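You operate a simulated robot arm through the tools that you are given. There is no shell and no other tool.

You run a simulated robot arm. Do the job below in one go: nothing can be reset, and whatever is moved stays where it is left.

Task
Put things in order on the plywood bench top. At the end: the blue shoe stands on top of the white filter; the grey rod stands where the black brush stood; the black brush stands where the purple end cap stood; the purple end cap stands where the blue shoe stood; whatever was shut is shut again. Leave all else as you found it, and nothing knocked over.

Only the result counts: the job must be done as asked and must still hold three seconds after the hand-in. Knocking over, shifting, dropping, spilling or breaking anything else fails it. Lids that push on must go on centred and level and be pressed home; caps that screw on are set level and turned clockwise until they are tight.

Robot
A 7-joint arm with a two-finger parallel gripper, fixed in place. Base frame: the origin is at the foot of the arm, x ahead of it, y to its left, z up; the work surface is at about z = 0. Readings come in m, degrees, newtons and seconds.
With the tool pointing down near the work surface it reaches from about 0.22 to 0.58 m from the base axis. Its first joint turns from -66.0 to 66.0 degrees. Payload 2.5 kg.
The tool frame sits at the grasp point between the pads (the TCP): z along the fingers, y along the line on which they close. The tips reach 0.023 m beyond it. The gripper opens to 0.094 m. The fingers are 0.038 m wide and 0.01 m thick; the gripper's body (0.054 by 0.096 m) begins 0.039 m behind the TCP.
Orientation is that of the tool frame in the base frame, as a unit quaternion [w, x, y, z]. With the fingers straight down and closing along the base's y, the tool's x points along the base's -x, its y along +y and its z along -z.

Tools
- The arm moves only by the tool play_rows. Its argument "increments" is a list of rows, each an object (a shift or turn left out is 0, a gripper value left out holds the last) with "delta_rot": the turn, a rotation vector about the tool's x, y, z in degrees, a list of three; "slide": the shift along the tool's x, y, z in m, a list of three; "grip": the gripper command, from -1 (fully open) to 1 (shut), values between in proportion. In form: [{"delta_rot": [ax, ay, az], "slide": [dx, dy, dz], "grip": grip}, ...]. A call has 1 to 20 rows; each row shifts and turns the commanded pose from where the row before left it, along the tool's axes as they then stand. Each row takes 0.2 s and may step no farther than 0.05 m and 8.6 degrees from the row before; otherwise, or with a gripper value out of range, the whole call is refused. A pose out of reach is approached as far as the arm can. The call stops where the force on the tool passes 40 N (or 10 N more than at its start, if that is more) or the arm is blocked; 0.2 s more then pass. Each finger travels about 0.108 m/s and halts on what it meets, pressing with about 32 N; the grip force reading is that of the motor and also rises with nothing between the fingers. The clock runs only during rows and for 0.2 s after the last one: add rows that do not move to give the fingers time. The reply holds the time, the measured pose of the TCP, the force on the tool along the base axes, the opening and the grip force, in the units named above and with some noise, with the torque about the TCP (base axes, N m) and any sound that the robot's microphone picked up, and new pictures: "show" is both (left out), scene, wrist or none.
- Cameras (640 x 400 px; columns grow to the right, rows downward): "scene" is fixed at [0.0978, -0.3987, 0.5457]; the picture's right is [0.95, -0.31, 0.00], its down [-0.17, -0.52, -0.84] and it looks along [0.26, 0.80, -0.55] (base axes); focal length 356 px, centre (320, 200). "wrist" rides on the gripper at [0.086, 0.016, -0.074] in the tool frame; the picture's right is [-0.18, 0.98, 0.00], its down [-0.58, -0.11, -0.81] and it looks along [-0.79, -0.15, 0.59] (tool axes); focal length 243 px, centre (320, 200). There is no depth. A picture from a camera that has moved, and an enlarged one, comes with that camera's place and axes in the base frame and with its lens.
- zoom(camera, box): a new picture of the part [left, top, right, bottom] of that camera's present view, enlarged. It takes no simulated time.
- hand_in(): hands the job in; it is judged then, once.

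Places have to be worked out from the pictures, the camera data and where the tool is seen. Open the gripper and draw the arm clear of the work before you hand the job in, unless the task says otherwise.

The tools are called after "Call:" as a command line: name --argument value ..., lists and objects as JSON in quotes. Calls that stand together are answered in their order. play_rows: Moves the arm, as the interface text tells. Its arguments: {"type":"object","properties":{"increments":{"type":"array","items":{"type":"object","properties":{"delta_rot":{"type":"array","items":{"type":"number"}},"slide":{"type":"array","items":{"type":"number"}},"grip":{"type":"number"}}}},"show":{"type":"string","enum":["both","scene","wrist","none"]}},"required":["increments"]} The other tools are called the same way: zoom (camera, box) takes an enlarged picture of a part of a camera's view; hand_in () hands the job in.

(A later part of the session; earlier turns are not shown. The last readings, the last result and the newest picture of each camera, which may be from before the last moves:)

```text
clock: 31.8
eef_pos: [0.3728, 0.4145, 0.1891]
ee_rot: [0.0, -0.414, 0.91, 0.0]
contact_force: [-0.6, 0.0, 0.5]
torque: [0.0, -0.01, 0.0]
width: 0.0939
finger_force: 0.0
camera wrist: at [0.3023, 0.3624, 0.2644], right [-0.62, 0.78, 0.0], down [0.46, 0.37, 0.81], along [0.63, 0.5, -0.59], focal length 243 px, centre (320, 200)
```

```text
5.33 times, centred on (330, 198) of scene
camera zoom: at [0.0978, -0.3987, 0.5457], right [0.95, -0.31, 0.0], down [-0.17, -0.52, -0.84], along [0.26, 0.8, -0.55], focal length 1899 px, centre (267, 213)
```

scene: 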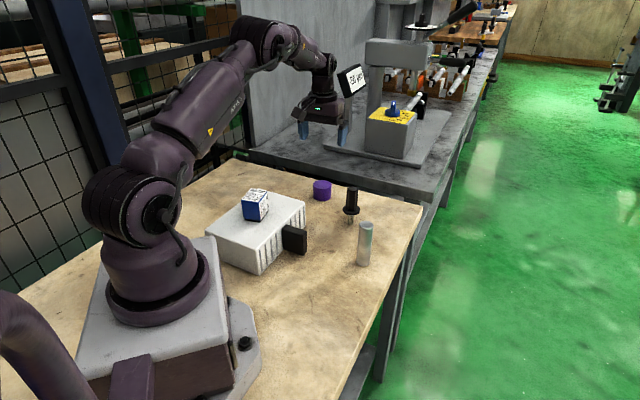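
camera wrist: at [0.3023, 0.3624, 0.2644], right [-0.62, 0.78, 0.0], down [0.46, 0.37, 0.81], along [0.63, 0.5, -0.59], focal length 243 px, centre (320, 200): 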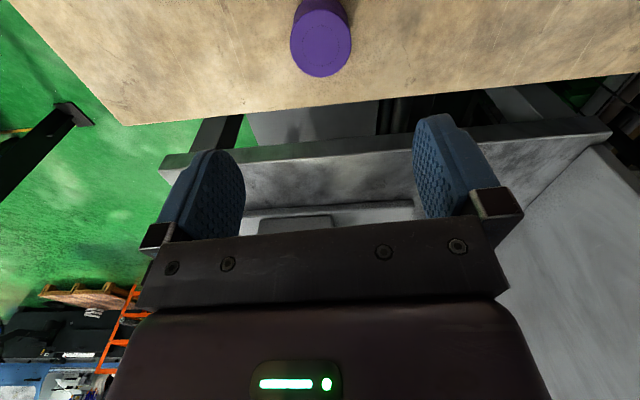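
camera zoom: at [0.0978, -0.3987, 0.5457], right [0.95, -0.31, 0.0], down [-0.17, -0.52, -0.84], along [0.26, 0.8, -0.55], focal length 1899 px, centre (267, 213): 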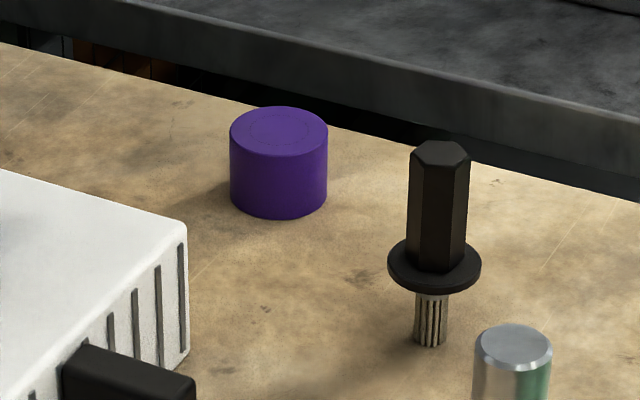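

The cap stands within ~2 mm of the shoe's former spot. Now I go above the brush near (0.396, 0.264) to read the hex handle's orientation.

Call:
play_rows --increments '[{"slide": [0, 0, -0.03]}, {"slide": [0.0242, -0.0297, 0]}, {"slide": [0.0242, -0.0297, 0]}, {"slide": [0.0242, -0.0297, 0]}, {"slide": [0.0242, -0.0297, 0]}, {}]' --show "both"

Call:
zoom --camera "wrist" --box '[260, 0, 400, 110]'

```text
clock: 33.2
eef_pos: [0.3947, 0.264, 0.2202]
ee_rot: [0.0, -0.415, 0.91, 0.0]
contact_force: [-0.2, 0.0, -0.7]
torque: [0.01, 0.0, 0.0]
width: 0.0941
finger_force: 0.1
camera wrist: at [0.3266, 0.2104, 0.295], right [-0.62, 0.78, 0.0], down [0.46, 0.37, 0.81], along [0.63, 0.5, -0.59], focal length 243 px, centre (320, 200)
```

scene: 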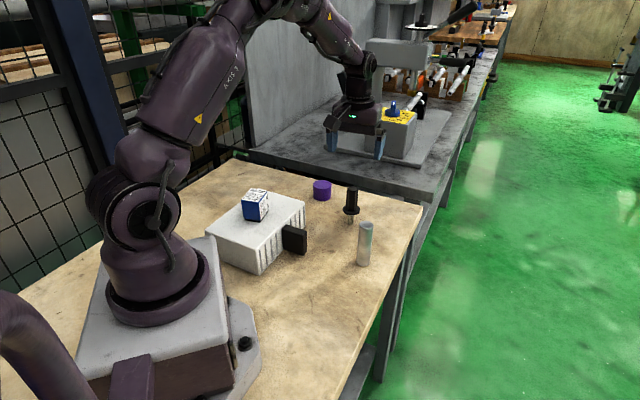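
wrist: 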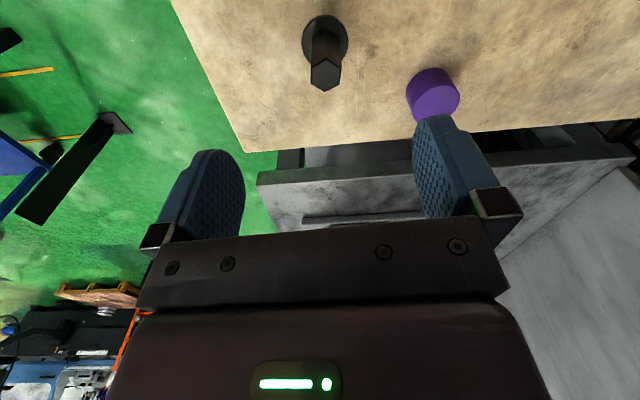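

```text
3.64 times, centred on (330, 55) of wrist
camera zoom: at [0.3266, 0.2104, 0.295], right [-0.62, 0.78, 0.0], down [0.46, 0.37, 0.81], along [0.63, 0.5, -0.59], focal length 882 px, centre (284, 727)
```

zoom: 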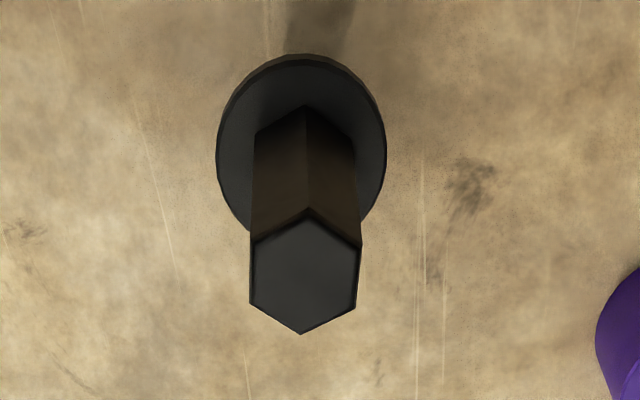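

The hex flats are ~12.5° off my closing axis, and the brush centre is ~7 mm ahead and 3 mm to the side. I'll turn +12.5°, shift, and lower to z≈0.15 for a recheck.

Call:
play_rows --increments '[{"delta_rot": [0, 0, 6.25]}, {"delta_rot": [0, 0, 6.25]}, {"slide": [-0.0067, 0.0045, 0.03]}, {"slide": [0, 0, 0.04]}, {}]' --show "wrist"

Call:
zoom --camera "wrist" --box '[250, 0, 410, 140]'

```text
clock: 34.4
eef_pos: [0.3988, 0.2713, 0.1487]
ee_rot: [0.0, -0.313, 0.95, 0.0]
contact_force: [0.6, -0.3, 0.2]
torque: [-0.01, 0.03, 0.0]
width: 0.0937
finger_force: 0.1
camera wrist: at [0.3199, 0.2338, 0.2236], right [-0.44, 0.9, 0.0], down [0.53, 0.26, 0.81], along [0.73, 0.35, -0.59], focal length 243 px, centre (320, 200)
```

wrist: 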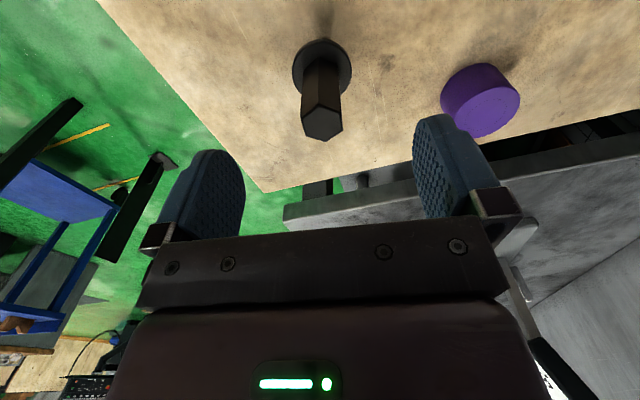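

```text
2.86 times, centred on (330, 70) of wrist
camera zoom: at [0.3199, 0.2338, 0.2236], right [-0.44, 0.9, 0.0], down [0.53, 0.26, 0.81], along [0.73, 0.35, -0.59], focal length 693 px, centre (291, 571)
```

zoom: 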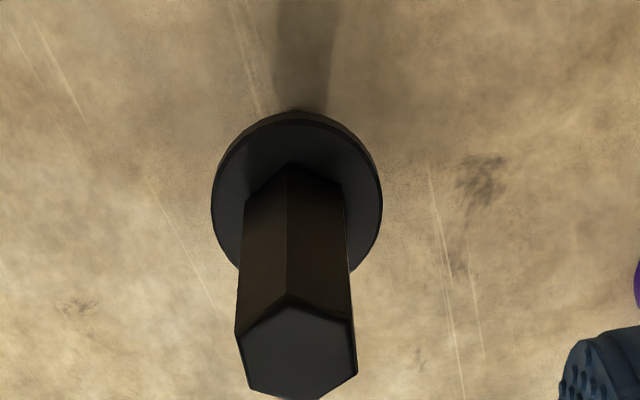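

The hex is now aligned to within ~2° and 2 mm. I'll correct sideways by 1.7 mm and descend to z≈0.080 around the handle.

Call:
play_rows --increments '[{"slide": [0, 0.0017, 0.025]}, {"slide": [0, 0, 0.025]}, {"slide": [0, 0, 0.019]}, {}]' --show "both"

Call:
zoom --camera "scene" --box '[290, 130, 410, 240]'

```text
clock: 35.4
eef_pos: [0.3965, 0.2727, 0.0813]
ee_rot: [0.001, -0.313, 0.95, 0.0]
contact_force: [-0.5, 0.6, 0.4]
torque: [0.02, 0.03, -0.01]
width: 0.0939
finger_force: 0.1
camera wrist: at [0.3181, 0.2349, 0.1556], right [-0.44, 0.9, 0.0], down [0.53, 0.26, 0.81], along [0.73, 0.35, -0.59], focal length 243 px, centre (320, 200)
```

scene: 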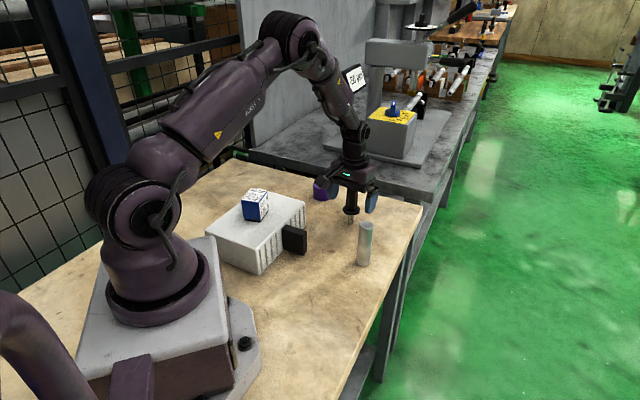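
wrist: 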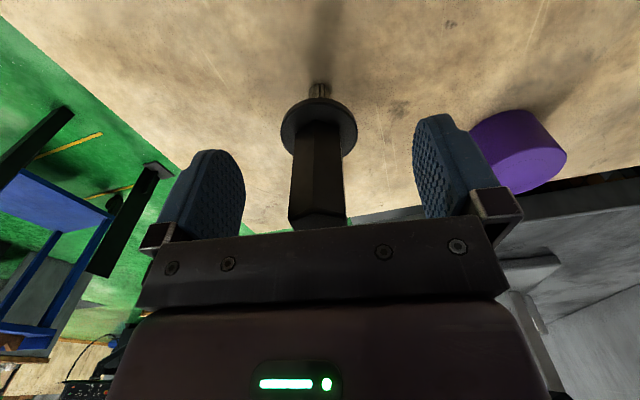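

```text
3.64 times, centred on (350, 185) of scene
camera zoom: at [0.0978, -0.3987, 0.5457], right [0.95, -0.31, 0.0], down [-0.17, -0.52, -0.84], along [0.26, 0.8, -0.55], focal length 1295 px, centre (211, 254)
```

zoom: 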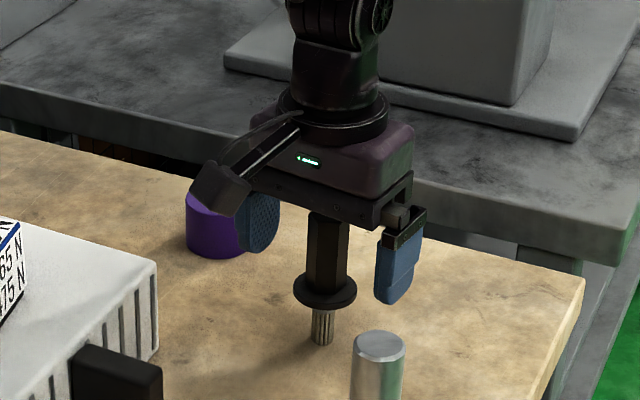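

The handle is centred between the pads, tips above the flange. Closing on the hex handle.

Call:
play_rows --increments '[{"grip": 0.3}, {"grip": 0.6}, {"grip": 1}, {"grip": 1}, {"grip": 1}]' --show "both"

Call:
zoom --camera "scene" --box '[290, 130, 410, 240]'

```text
clock: 36.6
eef_pos: [0.397, 0.2714, 0.0801]
ee_rot: [0.0, -0.313, 0.95, -0.001]
contact_force: [-0.1, -0.6, 0.8]
torque: [-0.02, -0.02, 0.01]
width: 0.0234
finger_force: 31.7
camera wrist: at [0.318, 0.2349, 0.1558], right [-0.44, 0.9, 0.0], down [0.53, 0.26, 0.81], along [0.73, 0.35, -0.59], focal length 243 px, centre (320, 200)
```

scene: 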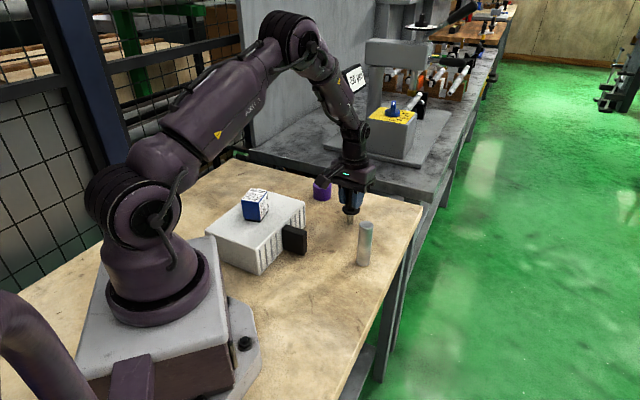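
wrist: 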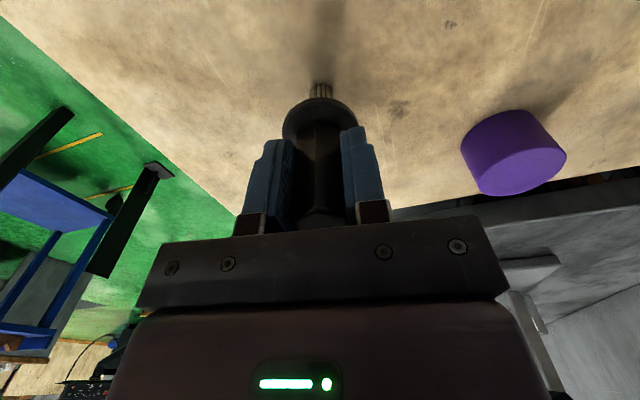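

```text
3.64 times, centred on (350, 185) of scene
camera zoom: at [0.0978, -0.3987, 0.5457], right [0.95, -0.31, 0.0], down [-0.17, -0.52, -0.84], along [0.26, 0.8, -0.55], focal length 1295 px, centre (211, 254)
```

zoom: 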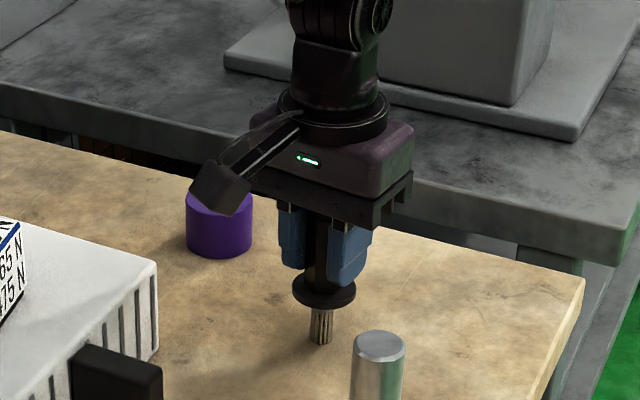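

Gripped (23.4 mm across flats) at TCP ≈(0.397, 0.272), so the brush's place is ≈(0.397, 0.2715). Lifting straight up.

Call:
play_rows --increments '[{"slide": [0, 0, -0.015]}, {"slide": [0, 0, -0.035]}, {"slide": [0, 0, -0.04]}, {"slide": [0, 0, -0.04]}, {"slide": [0, 0, -0.03]}, {}]' --show "both"

Call:
zoom --camera "scene" --box '[290, 100, 430, 230]'

```text
clock: 38.0
eef_pos: [0.3965, 0.2733, 0.2422]
ee_rot: [0.0, -0.313, 0.95, 0.0]
contact_force: [-0.7, -0.4, 0.0]
torque: [-0.02, 0.02, 0.0]
width: 0.0236
finger_force: 32.3
camera wrist: at [0.3182, 0.2351, 0.3167], right [-0.44, 0.9, 0.0], down [0.53, 0.26, 0.81], along [0.73, 0.35, -0.59], focal length 243 px, centre (320, 200)
```

scene: 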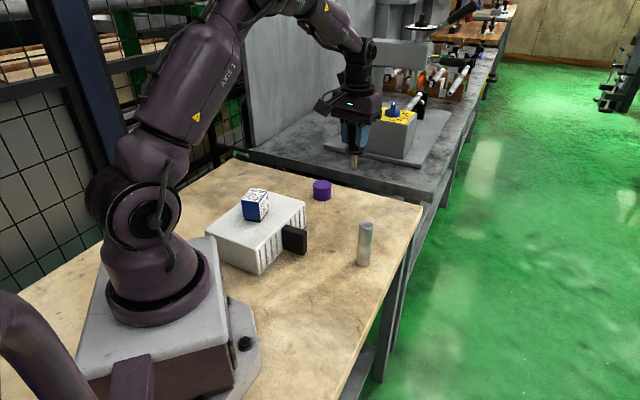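
wrist: 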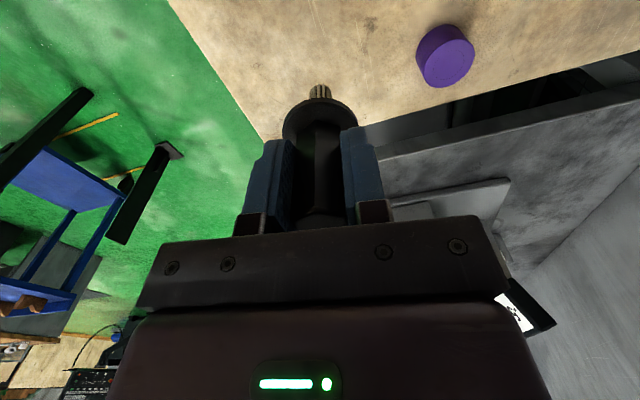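

```text
3.08 times, centred on (360, 165) of scene
camera zoom: at [0.0978, -0.3987, 0.5457], right [0.95, -0.31, 0.0], down [-0.17, -0.52, -0.84], along [0.26, 0.8, -0.55], focal length 1096 px, centre (197, 308)
```

zoom: 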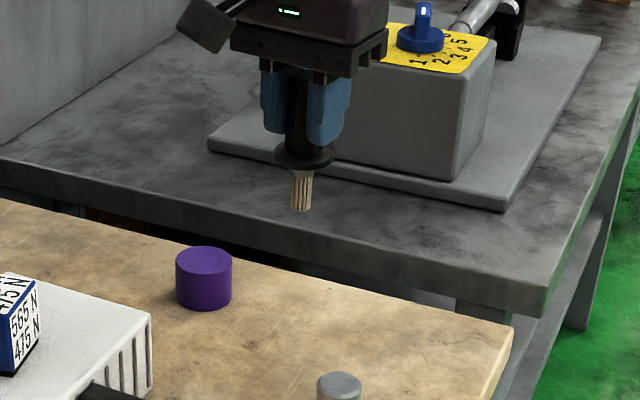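

The brush hangs vertical in the gripper. Carrying it at z≈0.24 to the cap's old place (0.271, 0.0885).

Call:
play_rows --increments '[{"slide": [0.0422, -0.0146, 0]}, {"slide": [0.0422, -0.0146, 0]}, {"slide": [0.0422, -0.0146, 0]}, {"slide": [0.0422, -0.0146, 0]}, {"slide": [0.0422, -0.0146, 0]}, {}, {}]' --show "both"

```text
clock: 39.6
eef_pos: [0.2706, 0.088, 0.2405]
ee_rot: [0.0, -0.314, 0.95, -0.001]
contact_force: [0.3, 0.2, -1.2]
torque: [-0.02, -0.01, 0.01]
width: 0.0233
finger_force: 31.6
camera wrist: at [0.1922, 0.0508, 0.3154], right [-0.44, 0.9, 0.0], down [0.53, 0.26, 0.81], along [0.73, 0.35, -0.59], focal length 243 px, centre (320, 200)
```

scene: 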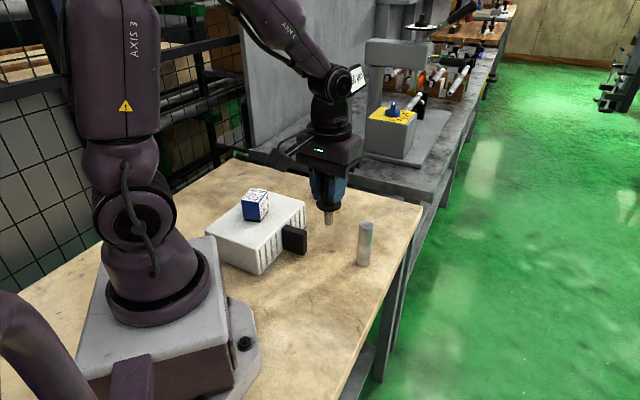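
wrist: 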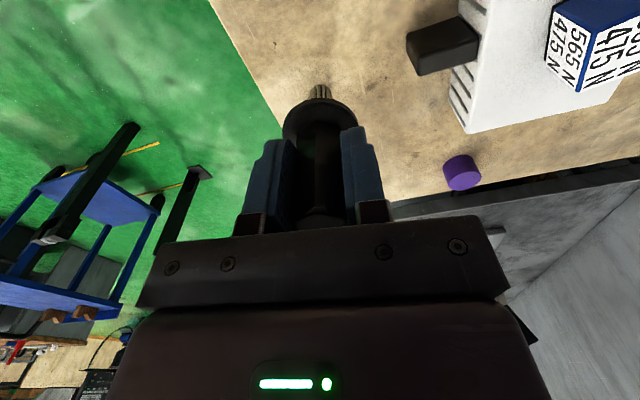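

On position above the cap's old place. Descending to ~1 cm above the bench.

Call:
play_rows --increments '[{"slide": [0, 0, 0.04]}, {"slide": [0, 0, 0.04]}, {"slide": [0, 0, 0.04]}, {"slide": [0, 0, 0.02]}, {"slide": [0, 0, 0.01]}, {}]' --show "both"

Call:
zoom --camera "scene" --box '[270, 180, 400, 310]'

```text
clock: 41.0
eef_pos: [0.2703, 0.0888, 0.0895]
ee_rot: [0.0, -0.314, 0.95, 0.0]
contact_force: [0.5, -0.1, -0.5]
torque: [0.04, -0.03, -0.01]
width: 0.0234
finger_force: 31.8
camera wrist: at [0.1921, 0.0521, 0.165], right [-0.44, 0.9, 0.0], down [0.53, 0.26, 0.81], along [0.73, 0.35, -0.59], focal length 243 px, centre (320, 200)
```

scene: 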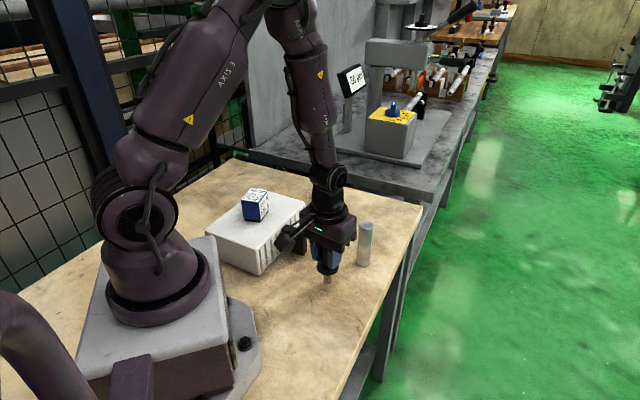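
wrist: 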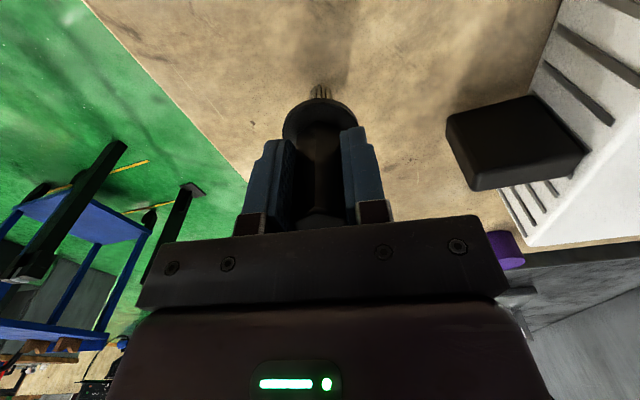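

```text
3.08 times, centred on (335, 245) of scene
camera zoom: at [0.0978, -0.3987, 0.5457], right [0.95, -0.31, 0.0], down [-0.17, -0.52, -0.84], along [0.26, 0.8, -0.55], focal length 1096 px, centre (274, 62)
```

zoom: 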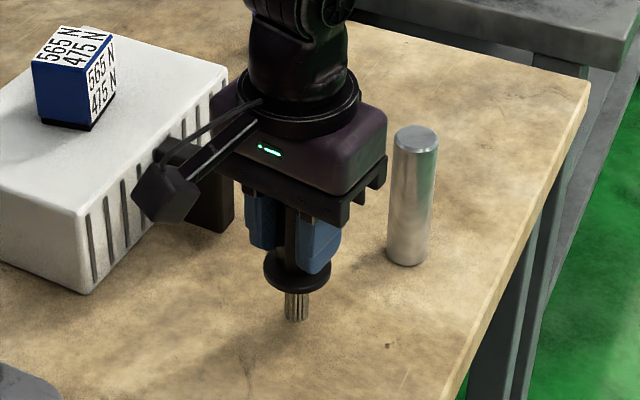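

About 9 mm above the bench. Lowering in small steps.

Call:
play_rows --increments '[{"slide": [0, 0, 0.003]}, {"slide": [0, 0, 0.002]}, {"slide": [0, 0, 0.001]}, {"slide": [0, 0, 0.001]}, {}]' --show "none"

```text
clock: 42.2
eef_pos: [0.2722, 0.0875, 0.0836]
ee_rot: [0.0, -0.314, 0.95, -0.001]
contact_force: [-0.3, -0.5, -1.0]
torque: [0.04, 0.05, -0.02]
width: 0.0233
finger_force: 32.1
```

No contact yet at z≈0.083; continuing with 1 mm steps.

Call:
play_rows --increments '[{"slide": [0, 0, 0.001]}, {"slide": [0, 0, 0.001]}, {}]' --show "none"

```text
clock: 43.0
eef_pos: [0.2713, 0.0874, 0.082]
ee_rot: [0.0, -0.313, 0.95, 0.0]
contact_force: [0.1, 0.9, 0.0]
torque: [0.0, -0.01, 0.0]
width: 0.0235
finger_force: 32.2
```

Call:
play_rows --increments '[{"slide": [0, 0, 0.001]}, {}]' --show "none"

```text
clock: 43.6
eef_pos: [0.2715, 0.0879, 0.0814]
ee_rot: [0.0, -0.313, 0.95, 0.0]
contact_force: [0.0, -0.9, 4.1]
torque: [0.02, 0.08, 0.01]
width: 0.0233
finger_force: 32.2
```

Light contact (4 N): the brush tip is on the bench. Releasing gently in stages and rising straight up.

Call:
play_rows --increments '[{"grip": 0.42}, {"grip": 0.3}, {"grip": 0.1}, {"grip": -0.2}, {}]' --show "both"

Call:
zoom --camera "scene" --box '[270, 180, 400, 310]'

```text
clock: 44.8
eef_pos: [0.2711, 0.0878, 0.08]
ee_rot: [0.001, -0.313, 0.95, -0.001]
contact_force: [-0.3, 0.1, 0.2]
torque: [-0.05, 0.03, 0.02]
width: 0.0562
finger_force: 0.0
camera wrist: at [0.1922, 0.0513, 0.1557], right [-0.44, 0.9, 0.0], down [0.53, 0.26, 0.81], along [0.73, 0.35, -0.59], focal length 243 px, centre (320, 200)
```

scene: 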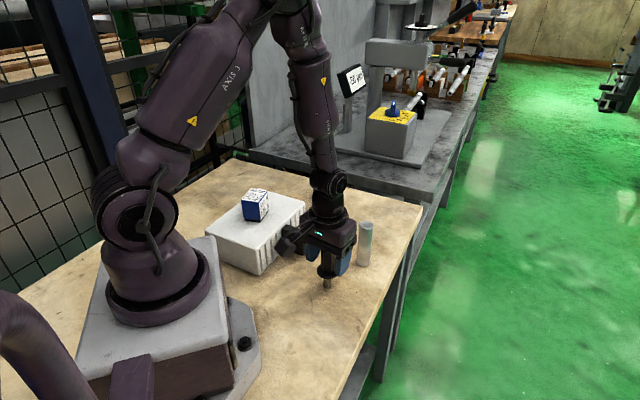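
wrist: 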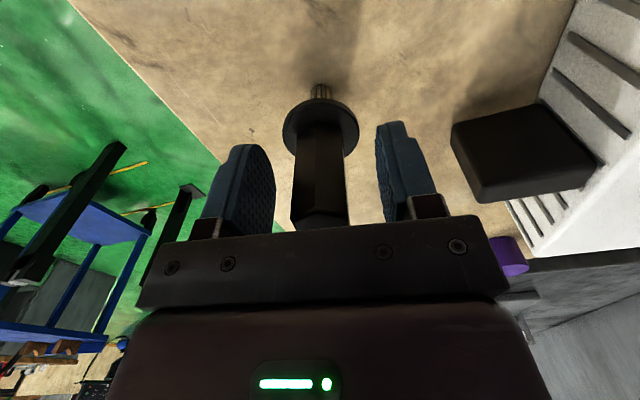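

```text
3.08 times, centred on (335, 245) of scene
camera zoom: at [0.0978, -0.3987, 0.5457], right [0.95, -0.31, 0.0], down [-0.17, -0.52, -0.84], along [0.26, 0.8, -0.55], focal length 1096 px, centre (274, 62)
```

zoom: 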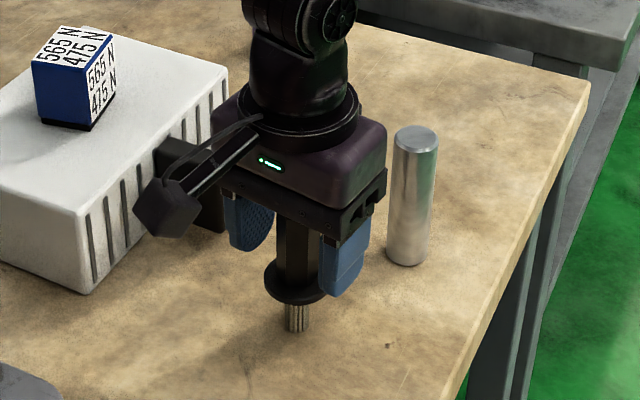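

The brush stands by itself with the fingers clear of it. Rising straight up.

Call:
play_rows --increments '[{"slide": [0, 0, -0.02]}, {"slide": [0, 0, -0.04]}, {"slide": [0, 0, -0.05]}, {"slide": [0, 0, -0.04], "grip": -1}, {}]' --show "both"

Call:
zoom --camera "scene" --box '[270, 180, 400, 310]'

```text
clock: 46.0
eef_pos: [0.2703, 0.0887, 0.2309]
ee_rot: [-0.001, -0.313, 0.95, 0.0]
contact_force: [-0.1, 0.3, -0.5]
torque: [-0.02, -0.02, 0.02]
width: 0.0938
finger_force: 0.0
camera wrist: at [0.1912, 0.0513, 0.3063], right [-0.44, 0.9, 0.0], down [0.53, 0.26, 0.81], along [0.72, 0.35, -0.59], focal length 243 px, centre (320, 200)
```

scene: 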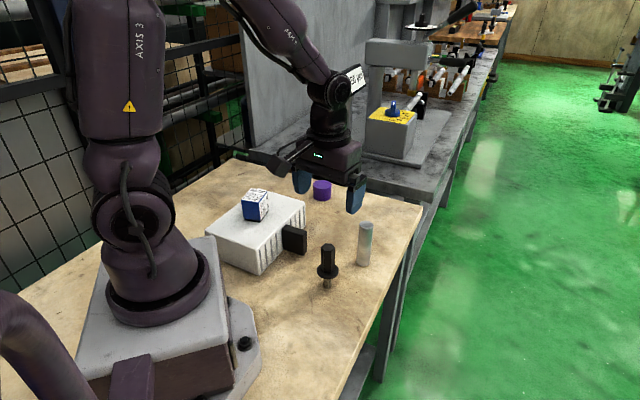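
wrist: 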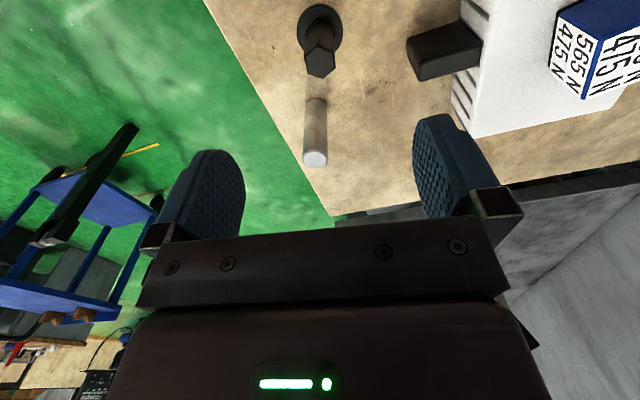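

```text
3.08 times, centred on (335, 245) of scene
camera zoom: at [0.0978, -0.3987, 0.5457], right [0.95, -0.31, 0.0], down [-0.17, -0.52, -0.84], along [0.26, 0.8, -0.55], focal length 1096 px, centre (274, 62)
```

zoom: 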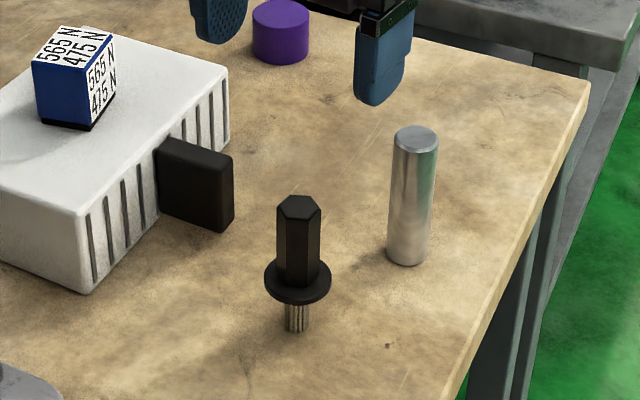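

The brush stands at the cap's old spot. Now the rod near (0.369, 0.130): I'll turn the tool to yaw ≈ −15° so the wrist camera stays clear of the brush, and move above the rod.

Call:
play_rows --increments '[{"delta_rot": [0, 0, 7.36]}, {"delta_rot": [0, 0, 7.36]}, {"delta_rot": [0, 0, 7.36]}, {"delta_rot": [0, 0, 7.36]}, {"delta_rot": [0, 0, 7.36]}, {"delta_rot": [0, 0, 7.36]}, {"delta_rot": [0, 0, 7.36]}, {"slide": [-0.0283, 0.0217, 0]}, {"slide": [-0.0283, 0.0217, 0]}, {"slide": [-0.0284, 0.0218, 0]}, {}]' --show "both"

Call:
zoom --camera "wrist" --box '[250, 0, 410, 120]'

```text
clock: 48.4
eef_pos: [0.373, 0.1289, 0.232]
ee_rot: [0.0, 0.131, 0.991, 0.0]
contact_force: [0.4, 0.0, 0.3]
torque: [0.01, 0.01, -0.06]
width: 0.0939
finger_force: 0.1
camera wrist: at [0.2931, 0.1688, 0.3063], right [0.43, 0.9, 0.0], down [0.53, -0.26, 0.81], along [0.73, -0.35, -0.59], focal length 243 px, centre (320, 200)
```

scene: 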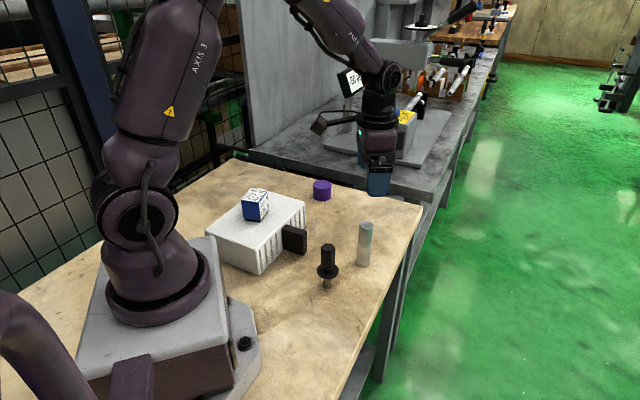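
wrist: 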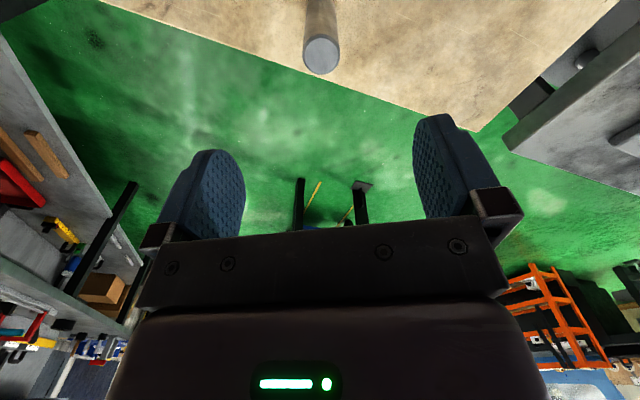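

```text
3.33 times, centred on (330, 60) of wrist
camera zoom: at [0.2931, 0.1688, 0.3063], right [0.43, 0.9, 0.0], down [0.53, -0.26, 0.81], along [0.73, -0.35, -0.59], focal length 809 px, centre (287, 667)
```

zoom: 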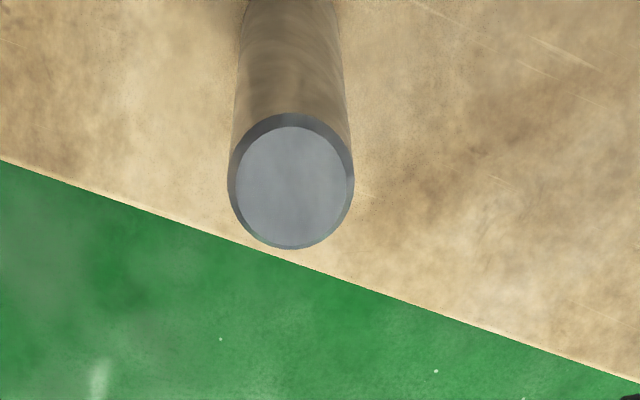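

The rod is within ~3 mm of the tool axis. I'll correct and descend to z≈0.15 to recheck.

Call:
play_rows --increments '[{"slide": [0.003, 0.0014, 0.04]}, {"slide": [0, 0, 0.04]}, {}]' --show "both"

Call:
zoom --camera "wrist" --box '[250, 30, 410, 150]'

Call:
zoom --camera "scene" --box '[280, 150, 440, 310]'

```text
clock: 49.2
eef_pos: [0.3693, 0.1328, 0.1523]
ee_rot: [0.0, 0.131, 0.991, 0.0]
contact_force: [0.0, 0.1, 0.2]
torque: [0.03, -0.01, 0.01]
width: 0.0938
finger_force: 0.0
camera wrist: at [0.2893, 0.1713, 0.2269], right [0.43, 0.9, 0.0], down [0.53, -0.26, 0.81], along [0.73, -0.35, -0.59], focal length 243 px, centre (320, 200)
```

scene: 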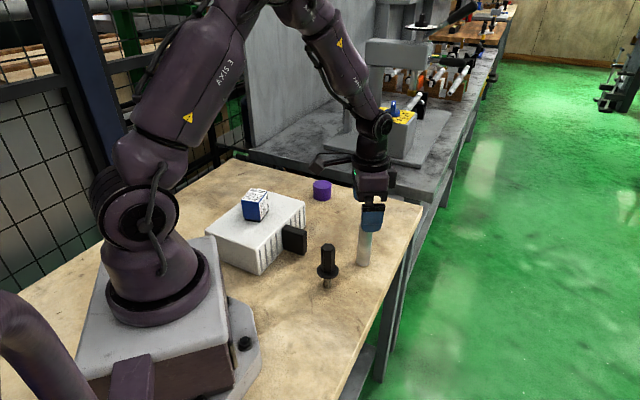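
wrist: 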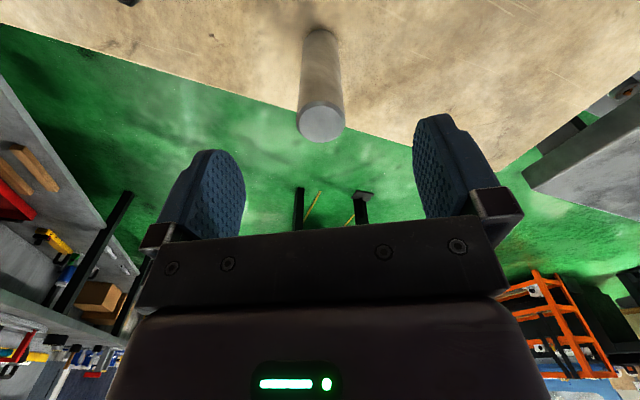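

```text
3.33 times, centred on (330, 90) of wrist
camera zoom: at [0.2893, 0.1713, 0.2269], right [0.43, 0.9, 0.0], down [0.53, -0.26, 0.81], along [0.73, -0.35, -0.59], focal length 809 px, centre (287, 567)
```

zoom: 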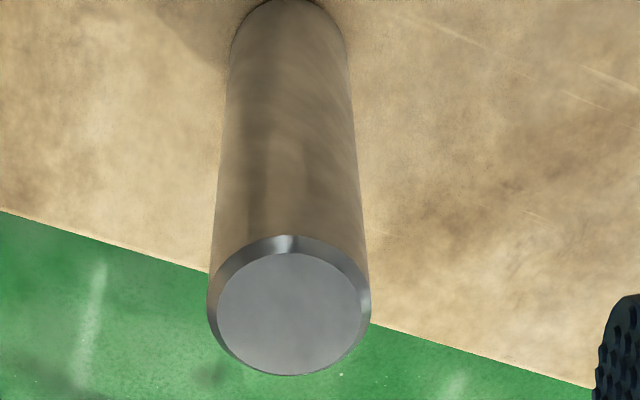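

```text
2.50 times, centred on (360, 230) of scene
camera zoom: at [0.0978, -0.3987, 0.5457], right [0.95, -0.31, 0.0], down [-0.17, -0.52, -0.84], along [0.26, 0.8, -0.55], focal length 890 px, centre (220, 125)
```

zoom: 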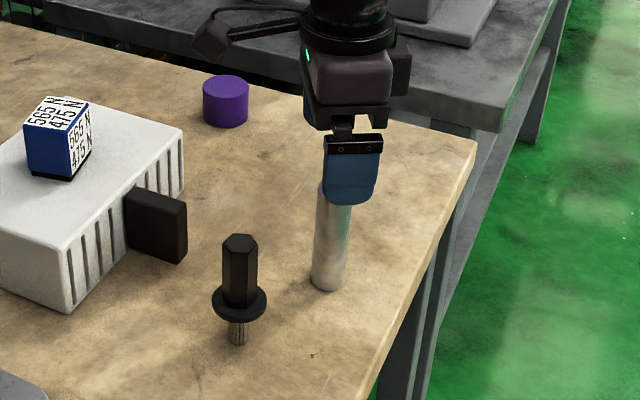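

Rod centred within 1 mm. Descending to z≈0.077 around it.

Call:
play_rows --increments '[{"slide": [0, 0, 0.03]}, {"slide": [0, 0, 0.03]}, {"slide": [0, 0, 0.0145]}, {}]' --show "both"

Call:
zoom --camera "scene" --box '[280, 150, 440, 310]'

```text
clock: 50.2
eef_pos: [0.3691, 0.1307, 0.0772]
ee_rot: [0.0, 0.131, 0.991, 0.001]
contact_force: [-0.4, -0.4, 0.6]
torque: [-0.01, -0.03, -0.03]
width: 0.0939
finger_force: 0.1
camera wrist: at [0.2895, 0.1705, 0.1514], right [0.43, 0.9, 0.0], down [0.53, -0.26, 0.81], along [0.73, -0.35, -0.59], focal length 243 px, centre (320, 200)
```

scene: 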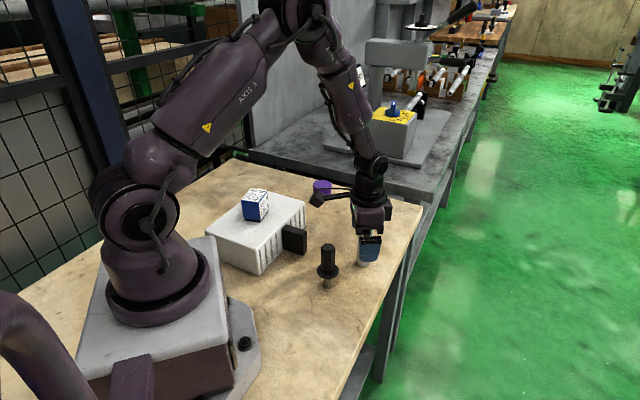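
wrist: 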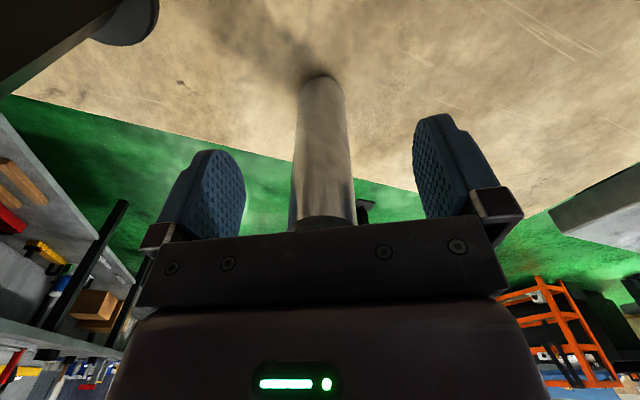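

```text
2.50 times, centred on (360, 230) of scene
camera zoom: at [0.0978, -0.3987, 0.5457], right [0.95, -0.31, 0.0], down [-0.17, -0.52, -0.84], along [0.26, 0.8, -0.55], focal length 890 px, centre (220, 125)
```

zoom: 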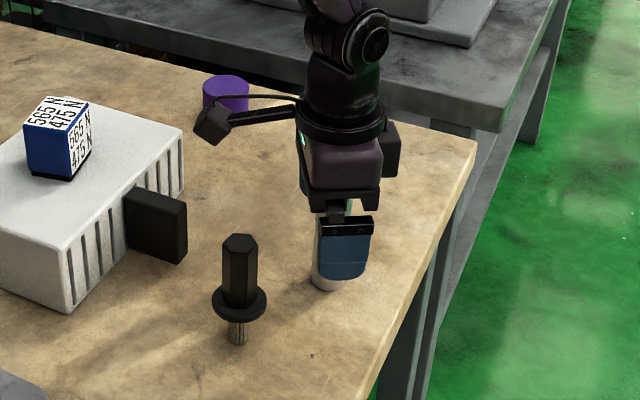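

Fingers straddle the rod, camera and gripper clear of the brush. Closing on the rod.

Call:
play_rows --increments '[{"grip": 0.2}, {"grip": 0.5}, {"grip": 1}, {"grip": 1}, {"grip": 1}]' --show "wrist"

```text
clock: 51.4
eef_pos: [0.3688, 0.1317, 0.0777]
ee_rot: [0.001, 0.13, 0.991, 0.001]
contact_force: [0.1, 1.4, -0.8]
torque: [0.12, -0.06, -0.03]
width: 0.0295
finger_force: 32.3
camera wrist: at [0.2894, 0.1705, 0.1516], right [0.43, 0.9, 0.0], down [0.53, -0.26, 0.81], along [0.73, -0.35, -0.59], focal length 243 px, centre (320, 200)
```

wrist: 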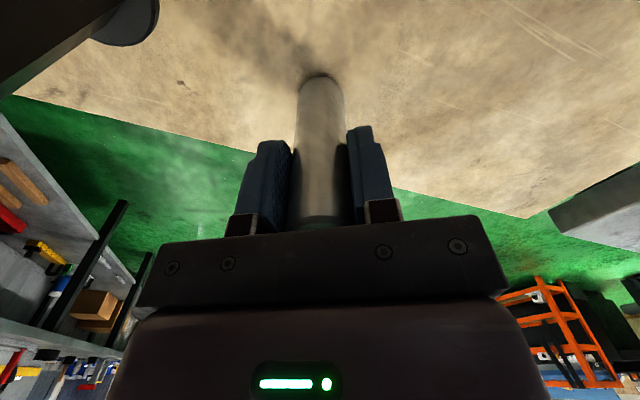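

Gripped (29.5 mm). Lifting the rod straight up.

Call:
play_rows --increments '[{"slide": [0, 0, -0.015]}, {"slide": [0, 0, -0.035]}, {"slide": [0, 0, -0.04]}, {"slide": [0, 0, -0.04]}, {"slide": [0, 0, -0.025]}, {}]' --show "both"

Call:
zoom --camera "scene" --box '[280, 100, 440, 260]'

```text
clock: 52.8
eef_pos: [0.366, 0.1307, 0.2312]
ee_rot: [0.0, 0.13, 0.991, 0.0]
contact_force: [-1.1, 0.2, -4.9]
torque: [0.01, 0.03, 0.0]
width: 0.0294
finger_force: 32.6
camera wrist: at [0.2866, 0.1704, 0.3062], right [0.43, 0.9, 0.0], down [0.53, -0.26, 0.81], along [0.73, -0.35, -0.59], focal length 243 px, centre (320, 200)
```

scene: 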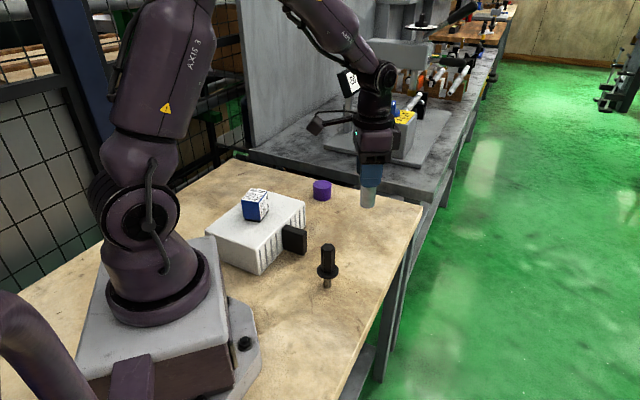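
wrist: 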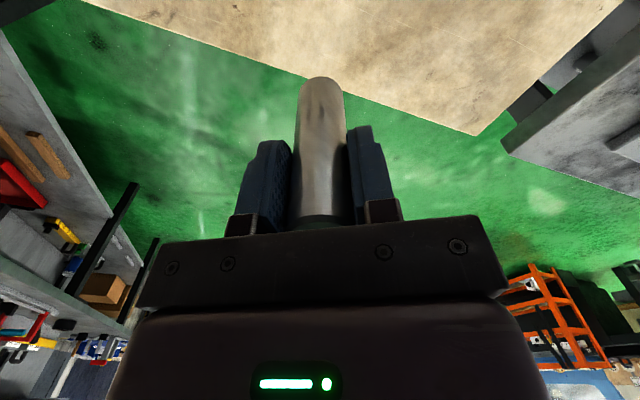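

```text
2.50 times, centred on (360, 180) of scene
camera zoom: at [0.0978, -0.3987, 0.5457], right [0.95, -0.31, 0.0], down [-0.17, -0.52, -0.84], along [0.26, 0.8, -0.55], focal length 890 px, centre (220, 250)
```

zoom: 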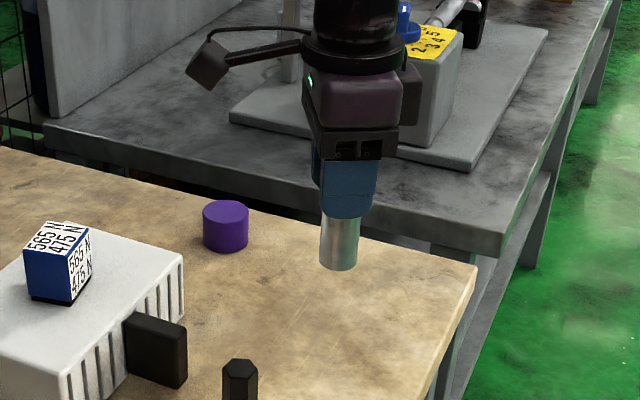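

Rod held vertical. Carrying it at z≈0.23 to the brush's old place (0.397, 0.2725).

Call:
play_rows --increments '[{"slide": [0.0014, 0.0358, 0]}, {"slide": [0.0014, 0.0358, 0]}, {"slide": [0.0014, 0.0358, 0]}, {"slide": [0.0014, 0.0359, 0]}, {}, {}]' --show "both"

```text
clock: 54.2
eef_pos: [0.3989, 0.2721, 0.2321]
ee_rot: [0.0, 0.131, 0.991, 0.0]
contact_force: [0.2, 0.5, -6.5]
torque: [0.0, -0.02, -0.01]
width: 0.0296
finger_force: 32.6
camera wrist: at [0.3205, 0.3115, 0.3065], right [0.43, 0.9, 0.0], down [0.53, -0.26, 0.81], along [0.73, -0.35, -0.59], focal length 243 px, centre (320, 200)
```

scene: 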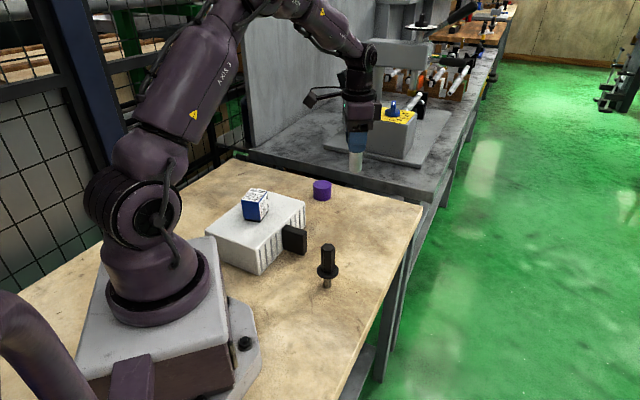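
wrist: 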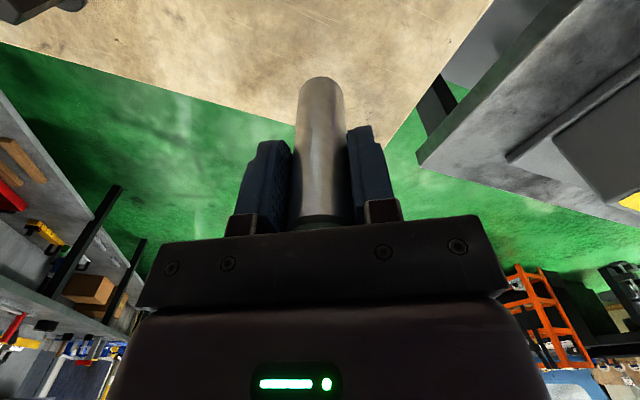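

Camera pose puts the TCP ~2 mm past the target; I'll correct while descending to ~1.3 cm above the bench.

Call:
play_rows --increments '[{"slide": [0.0018, -0.0018, 0.04]}, {"slide": [0, 0, 0.04]}, {"slide": [0, 0, 0.04]}, {"slide": [0, 0, 0.02]}, {}, {}]' --show "both"

Call:
zoom --camera "scene" --box '[270, 130, 430, 290]'

```text
clock: 55.6
eef_pos: [0.3972, 0.2711, 0.0927]
ee_rot: [0.0, 0.13, 0.991, 0.0]
contact_force: [-0.2, 0.1, -4.9]
torque: [0.02, 0.02, -0.01]
width: 0.0295
finger_force: 32.3
camera wrist: at [0.3174, 0.3107, 0.167], right [0.43, 0.9, 0.0], down [0.53, -0.26, 0.81], along [0.73, -0.35, -0.59], focal length 243 px, centre (320, 200)
```

scene: 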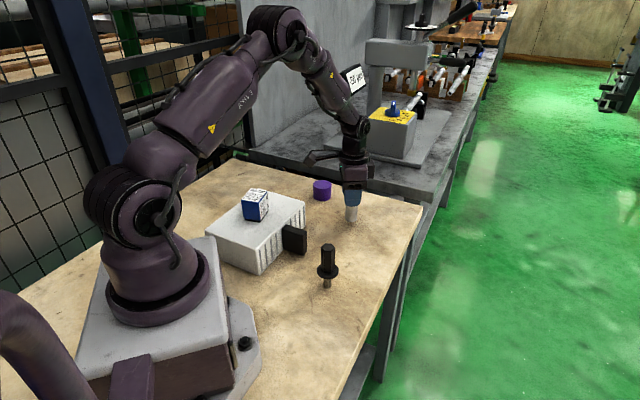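
wrist: 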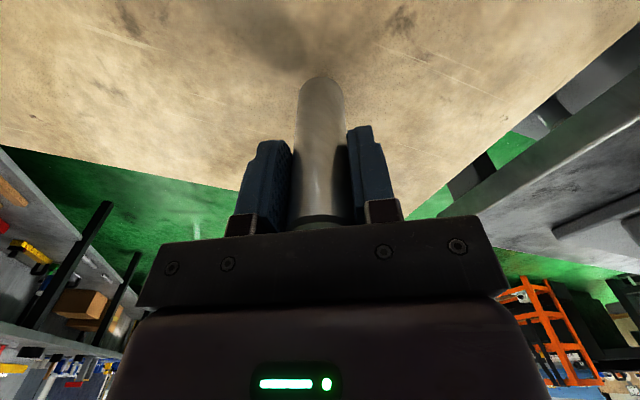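

```text
2.50 times, centred on (350, 210) of scene
camera zoom: at [0.0978, -0.3987, 0.5457], right [0.95, -0.31, 0.0], down [-0.17, -0.52, -0.84], along [0.26, 0.8, -0.55], focal length 890 px, centre (245, 175)
```

zoom: 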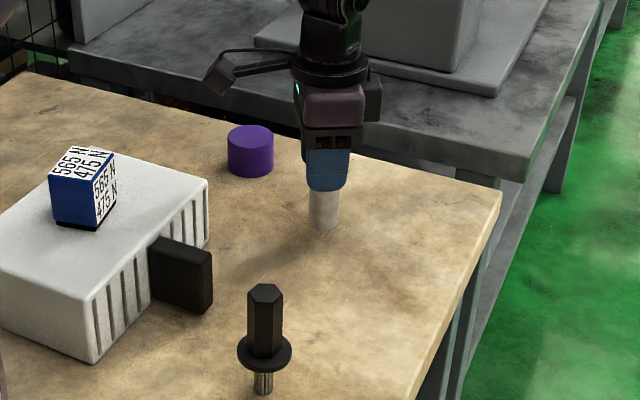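

On target within 1 mm. Lowering in small steps to contact (expected near z≈0.077).

Call:
play_rows --increments '[{"slide": [0, 0, 0.004]}, {"slide": [0, 0, 0.003]}, {"slide": [0, 0, 0.002]}, {"slide": [0, 0, 0.002]}, {"slide": [0, 0, 0.001]}, {}]' --show "none"

```text
clock: 57.0
eef_pos: [0.3974, 0.2696, 0.0798]
ee_rot: [0.0, 0.13, 0.992, -0.001]
contact_force: [0.3, -0.1, -4.9]
torque: [0.03, 0.0, 0.0]
width: 0.0295
finger_force: 31.6
```

Not yet touching (−4.9 N is the rod's weight). Continuing with 1 mm steps.

Call:
play_rows --increments '[{"slide": [0, 0, 0.001]}, {"slide": [0, 0, 0.001]}, {}]' --show "none"

```text
clock: 57.8
eef_pos: [0.3968, 0.2689, 0.0775]
ee_rot: [0.0, 0.13, 0.991, 0.0]
contact_force: [0.2, 0.0, -5.2]
torque: [0.0, 0.0, 0.03]
width: 0.0295
finger_force: 31.8
```

Call:
play_rows --increments '[{"slide": [0, 0, 0.001]}, {}]' --show "wrist"

```text
clock: 58.4
eef_pos: [0.3979, 0.2706, 0.0786]
ee_rot: [-0.001, 0.13, 0.991, 0.0]
contact_force: [-2.9, -1.5, 1.8]
torque: [-0.12, 0.15, -0.02]
width: 0.0295
finger_force: 32.5
camera wrist: at [0.3179, 0.3091, 0.1522], right [0.43, 0.9, 0.0], down [0.53, -0.26, 0.81], along [0.73, -0.35, -0.59], focal length 243 px, centre (320, 200)
```

wrist: 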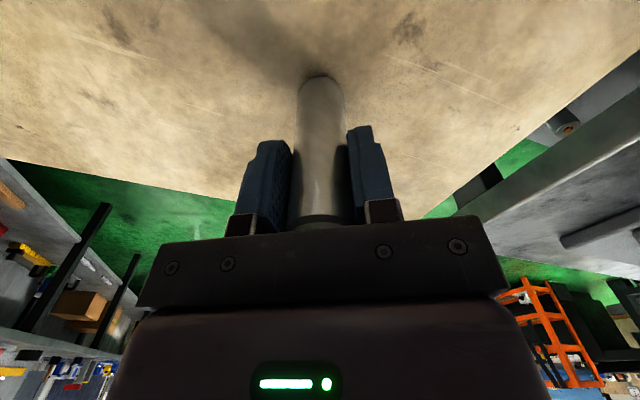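

Contact: the force changed from −5 to about +2 N, so the rod is on the bench. Releasing gently.

Call:
play_rows --increments '[{"grip": 0.3}, {"grip": 0.15}, {"grip": -0.1}, {"grip": -0.5}, {}, {}]' --show "both"

Call:
zoom --camera "scene" --box '[270, 130, 430, 290]'

```text
clock: 59.8
eef_pos: [0.3971, 0.2701, 0.077]
ee_rot: [0.0, 0.131, 0.991, 0.0]
contact_force: [0.3, -0.5, 0.2]
torque: [0.0, -0.01, -0.04]
width: 0.0704
finger_force: 0.0
camera wrist: at [0.3179, 0.309, 0.1518], right [0.43, 0.9, 0.0], down [0.53, -0.26, 0.81], along [0.73, -0.35, -0.59], focal length 243 px, centre (320, 200)
```

scene: 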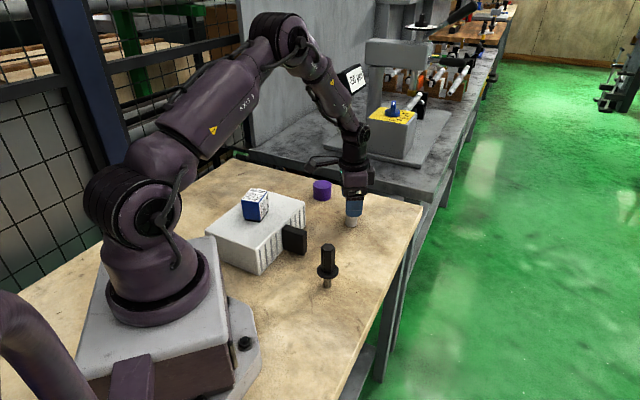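
wrist: 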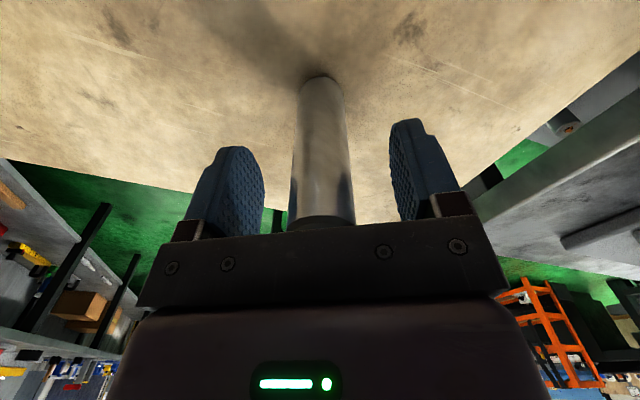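

```text
2.50 times, centred on (350, 210) of scene
camera zoom: at [0.0978, -0.3987, 0.5457], right [0.95, -0.31, 0.0], down [-0.17, -0.52, -0.84], along [0.26, 0.8, -0.55], focal length 890 px, centre (245, 175)
```

zoom: 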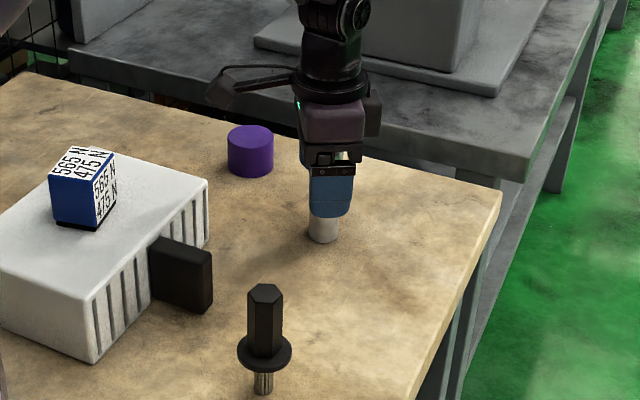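

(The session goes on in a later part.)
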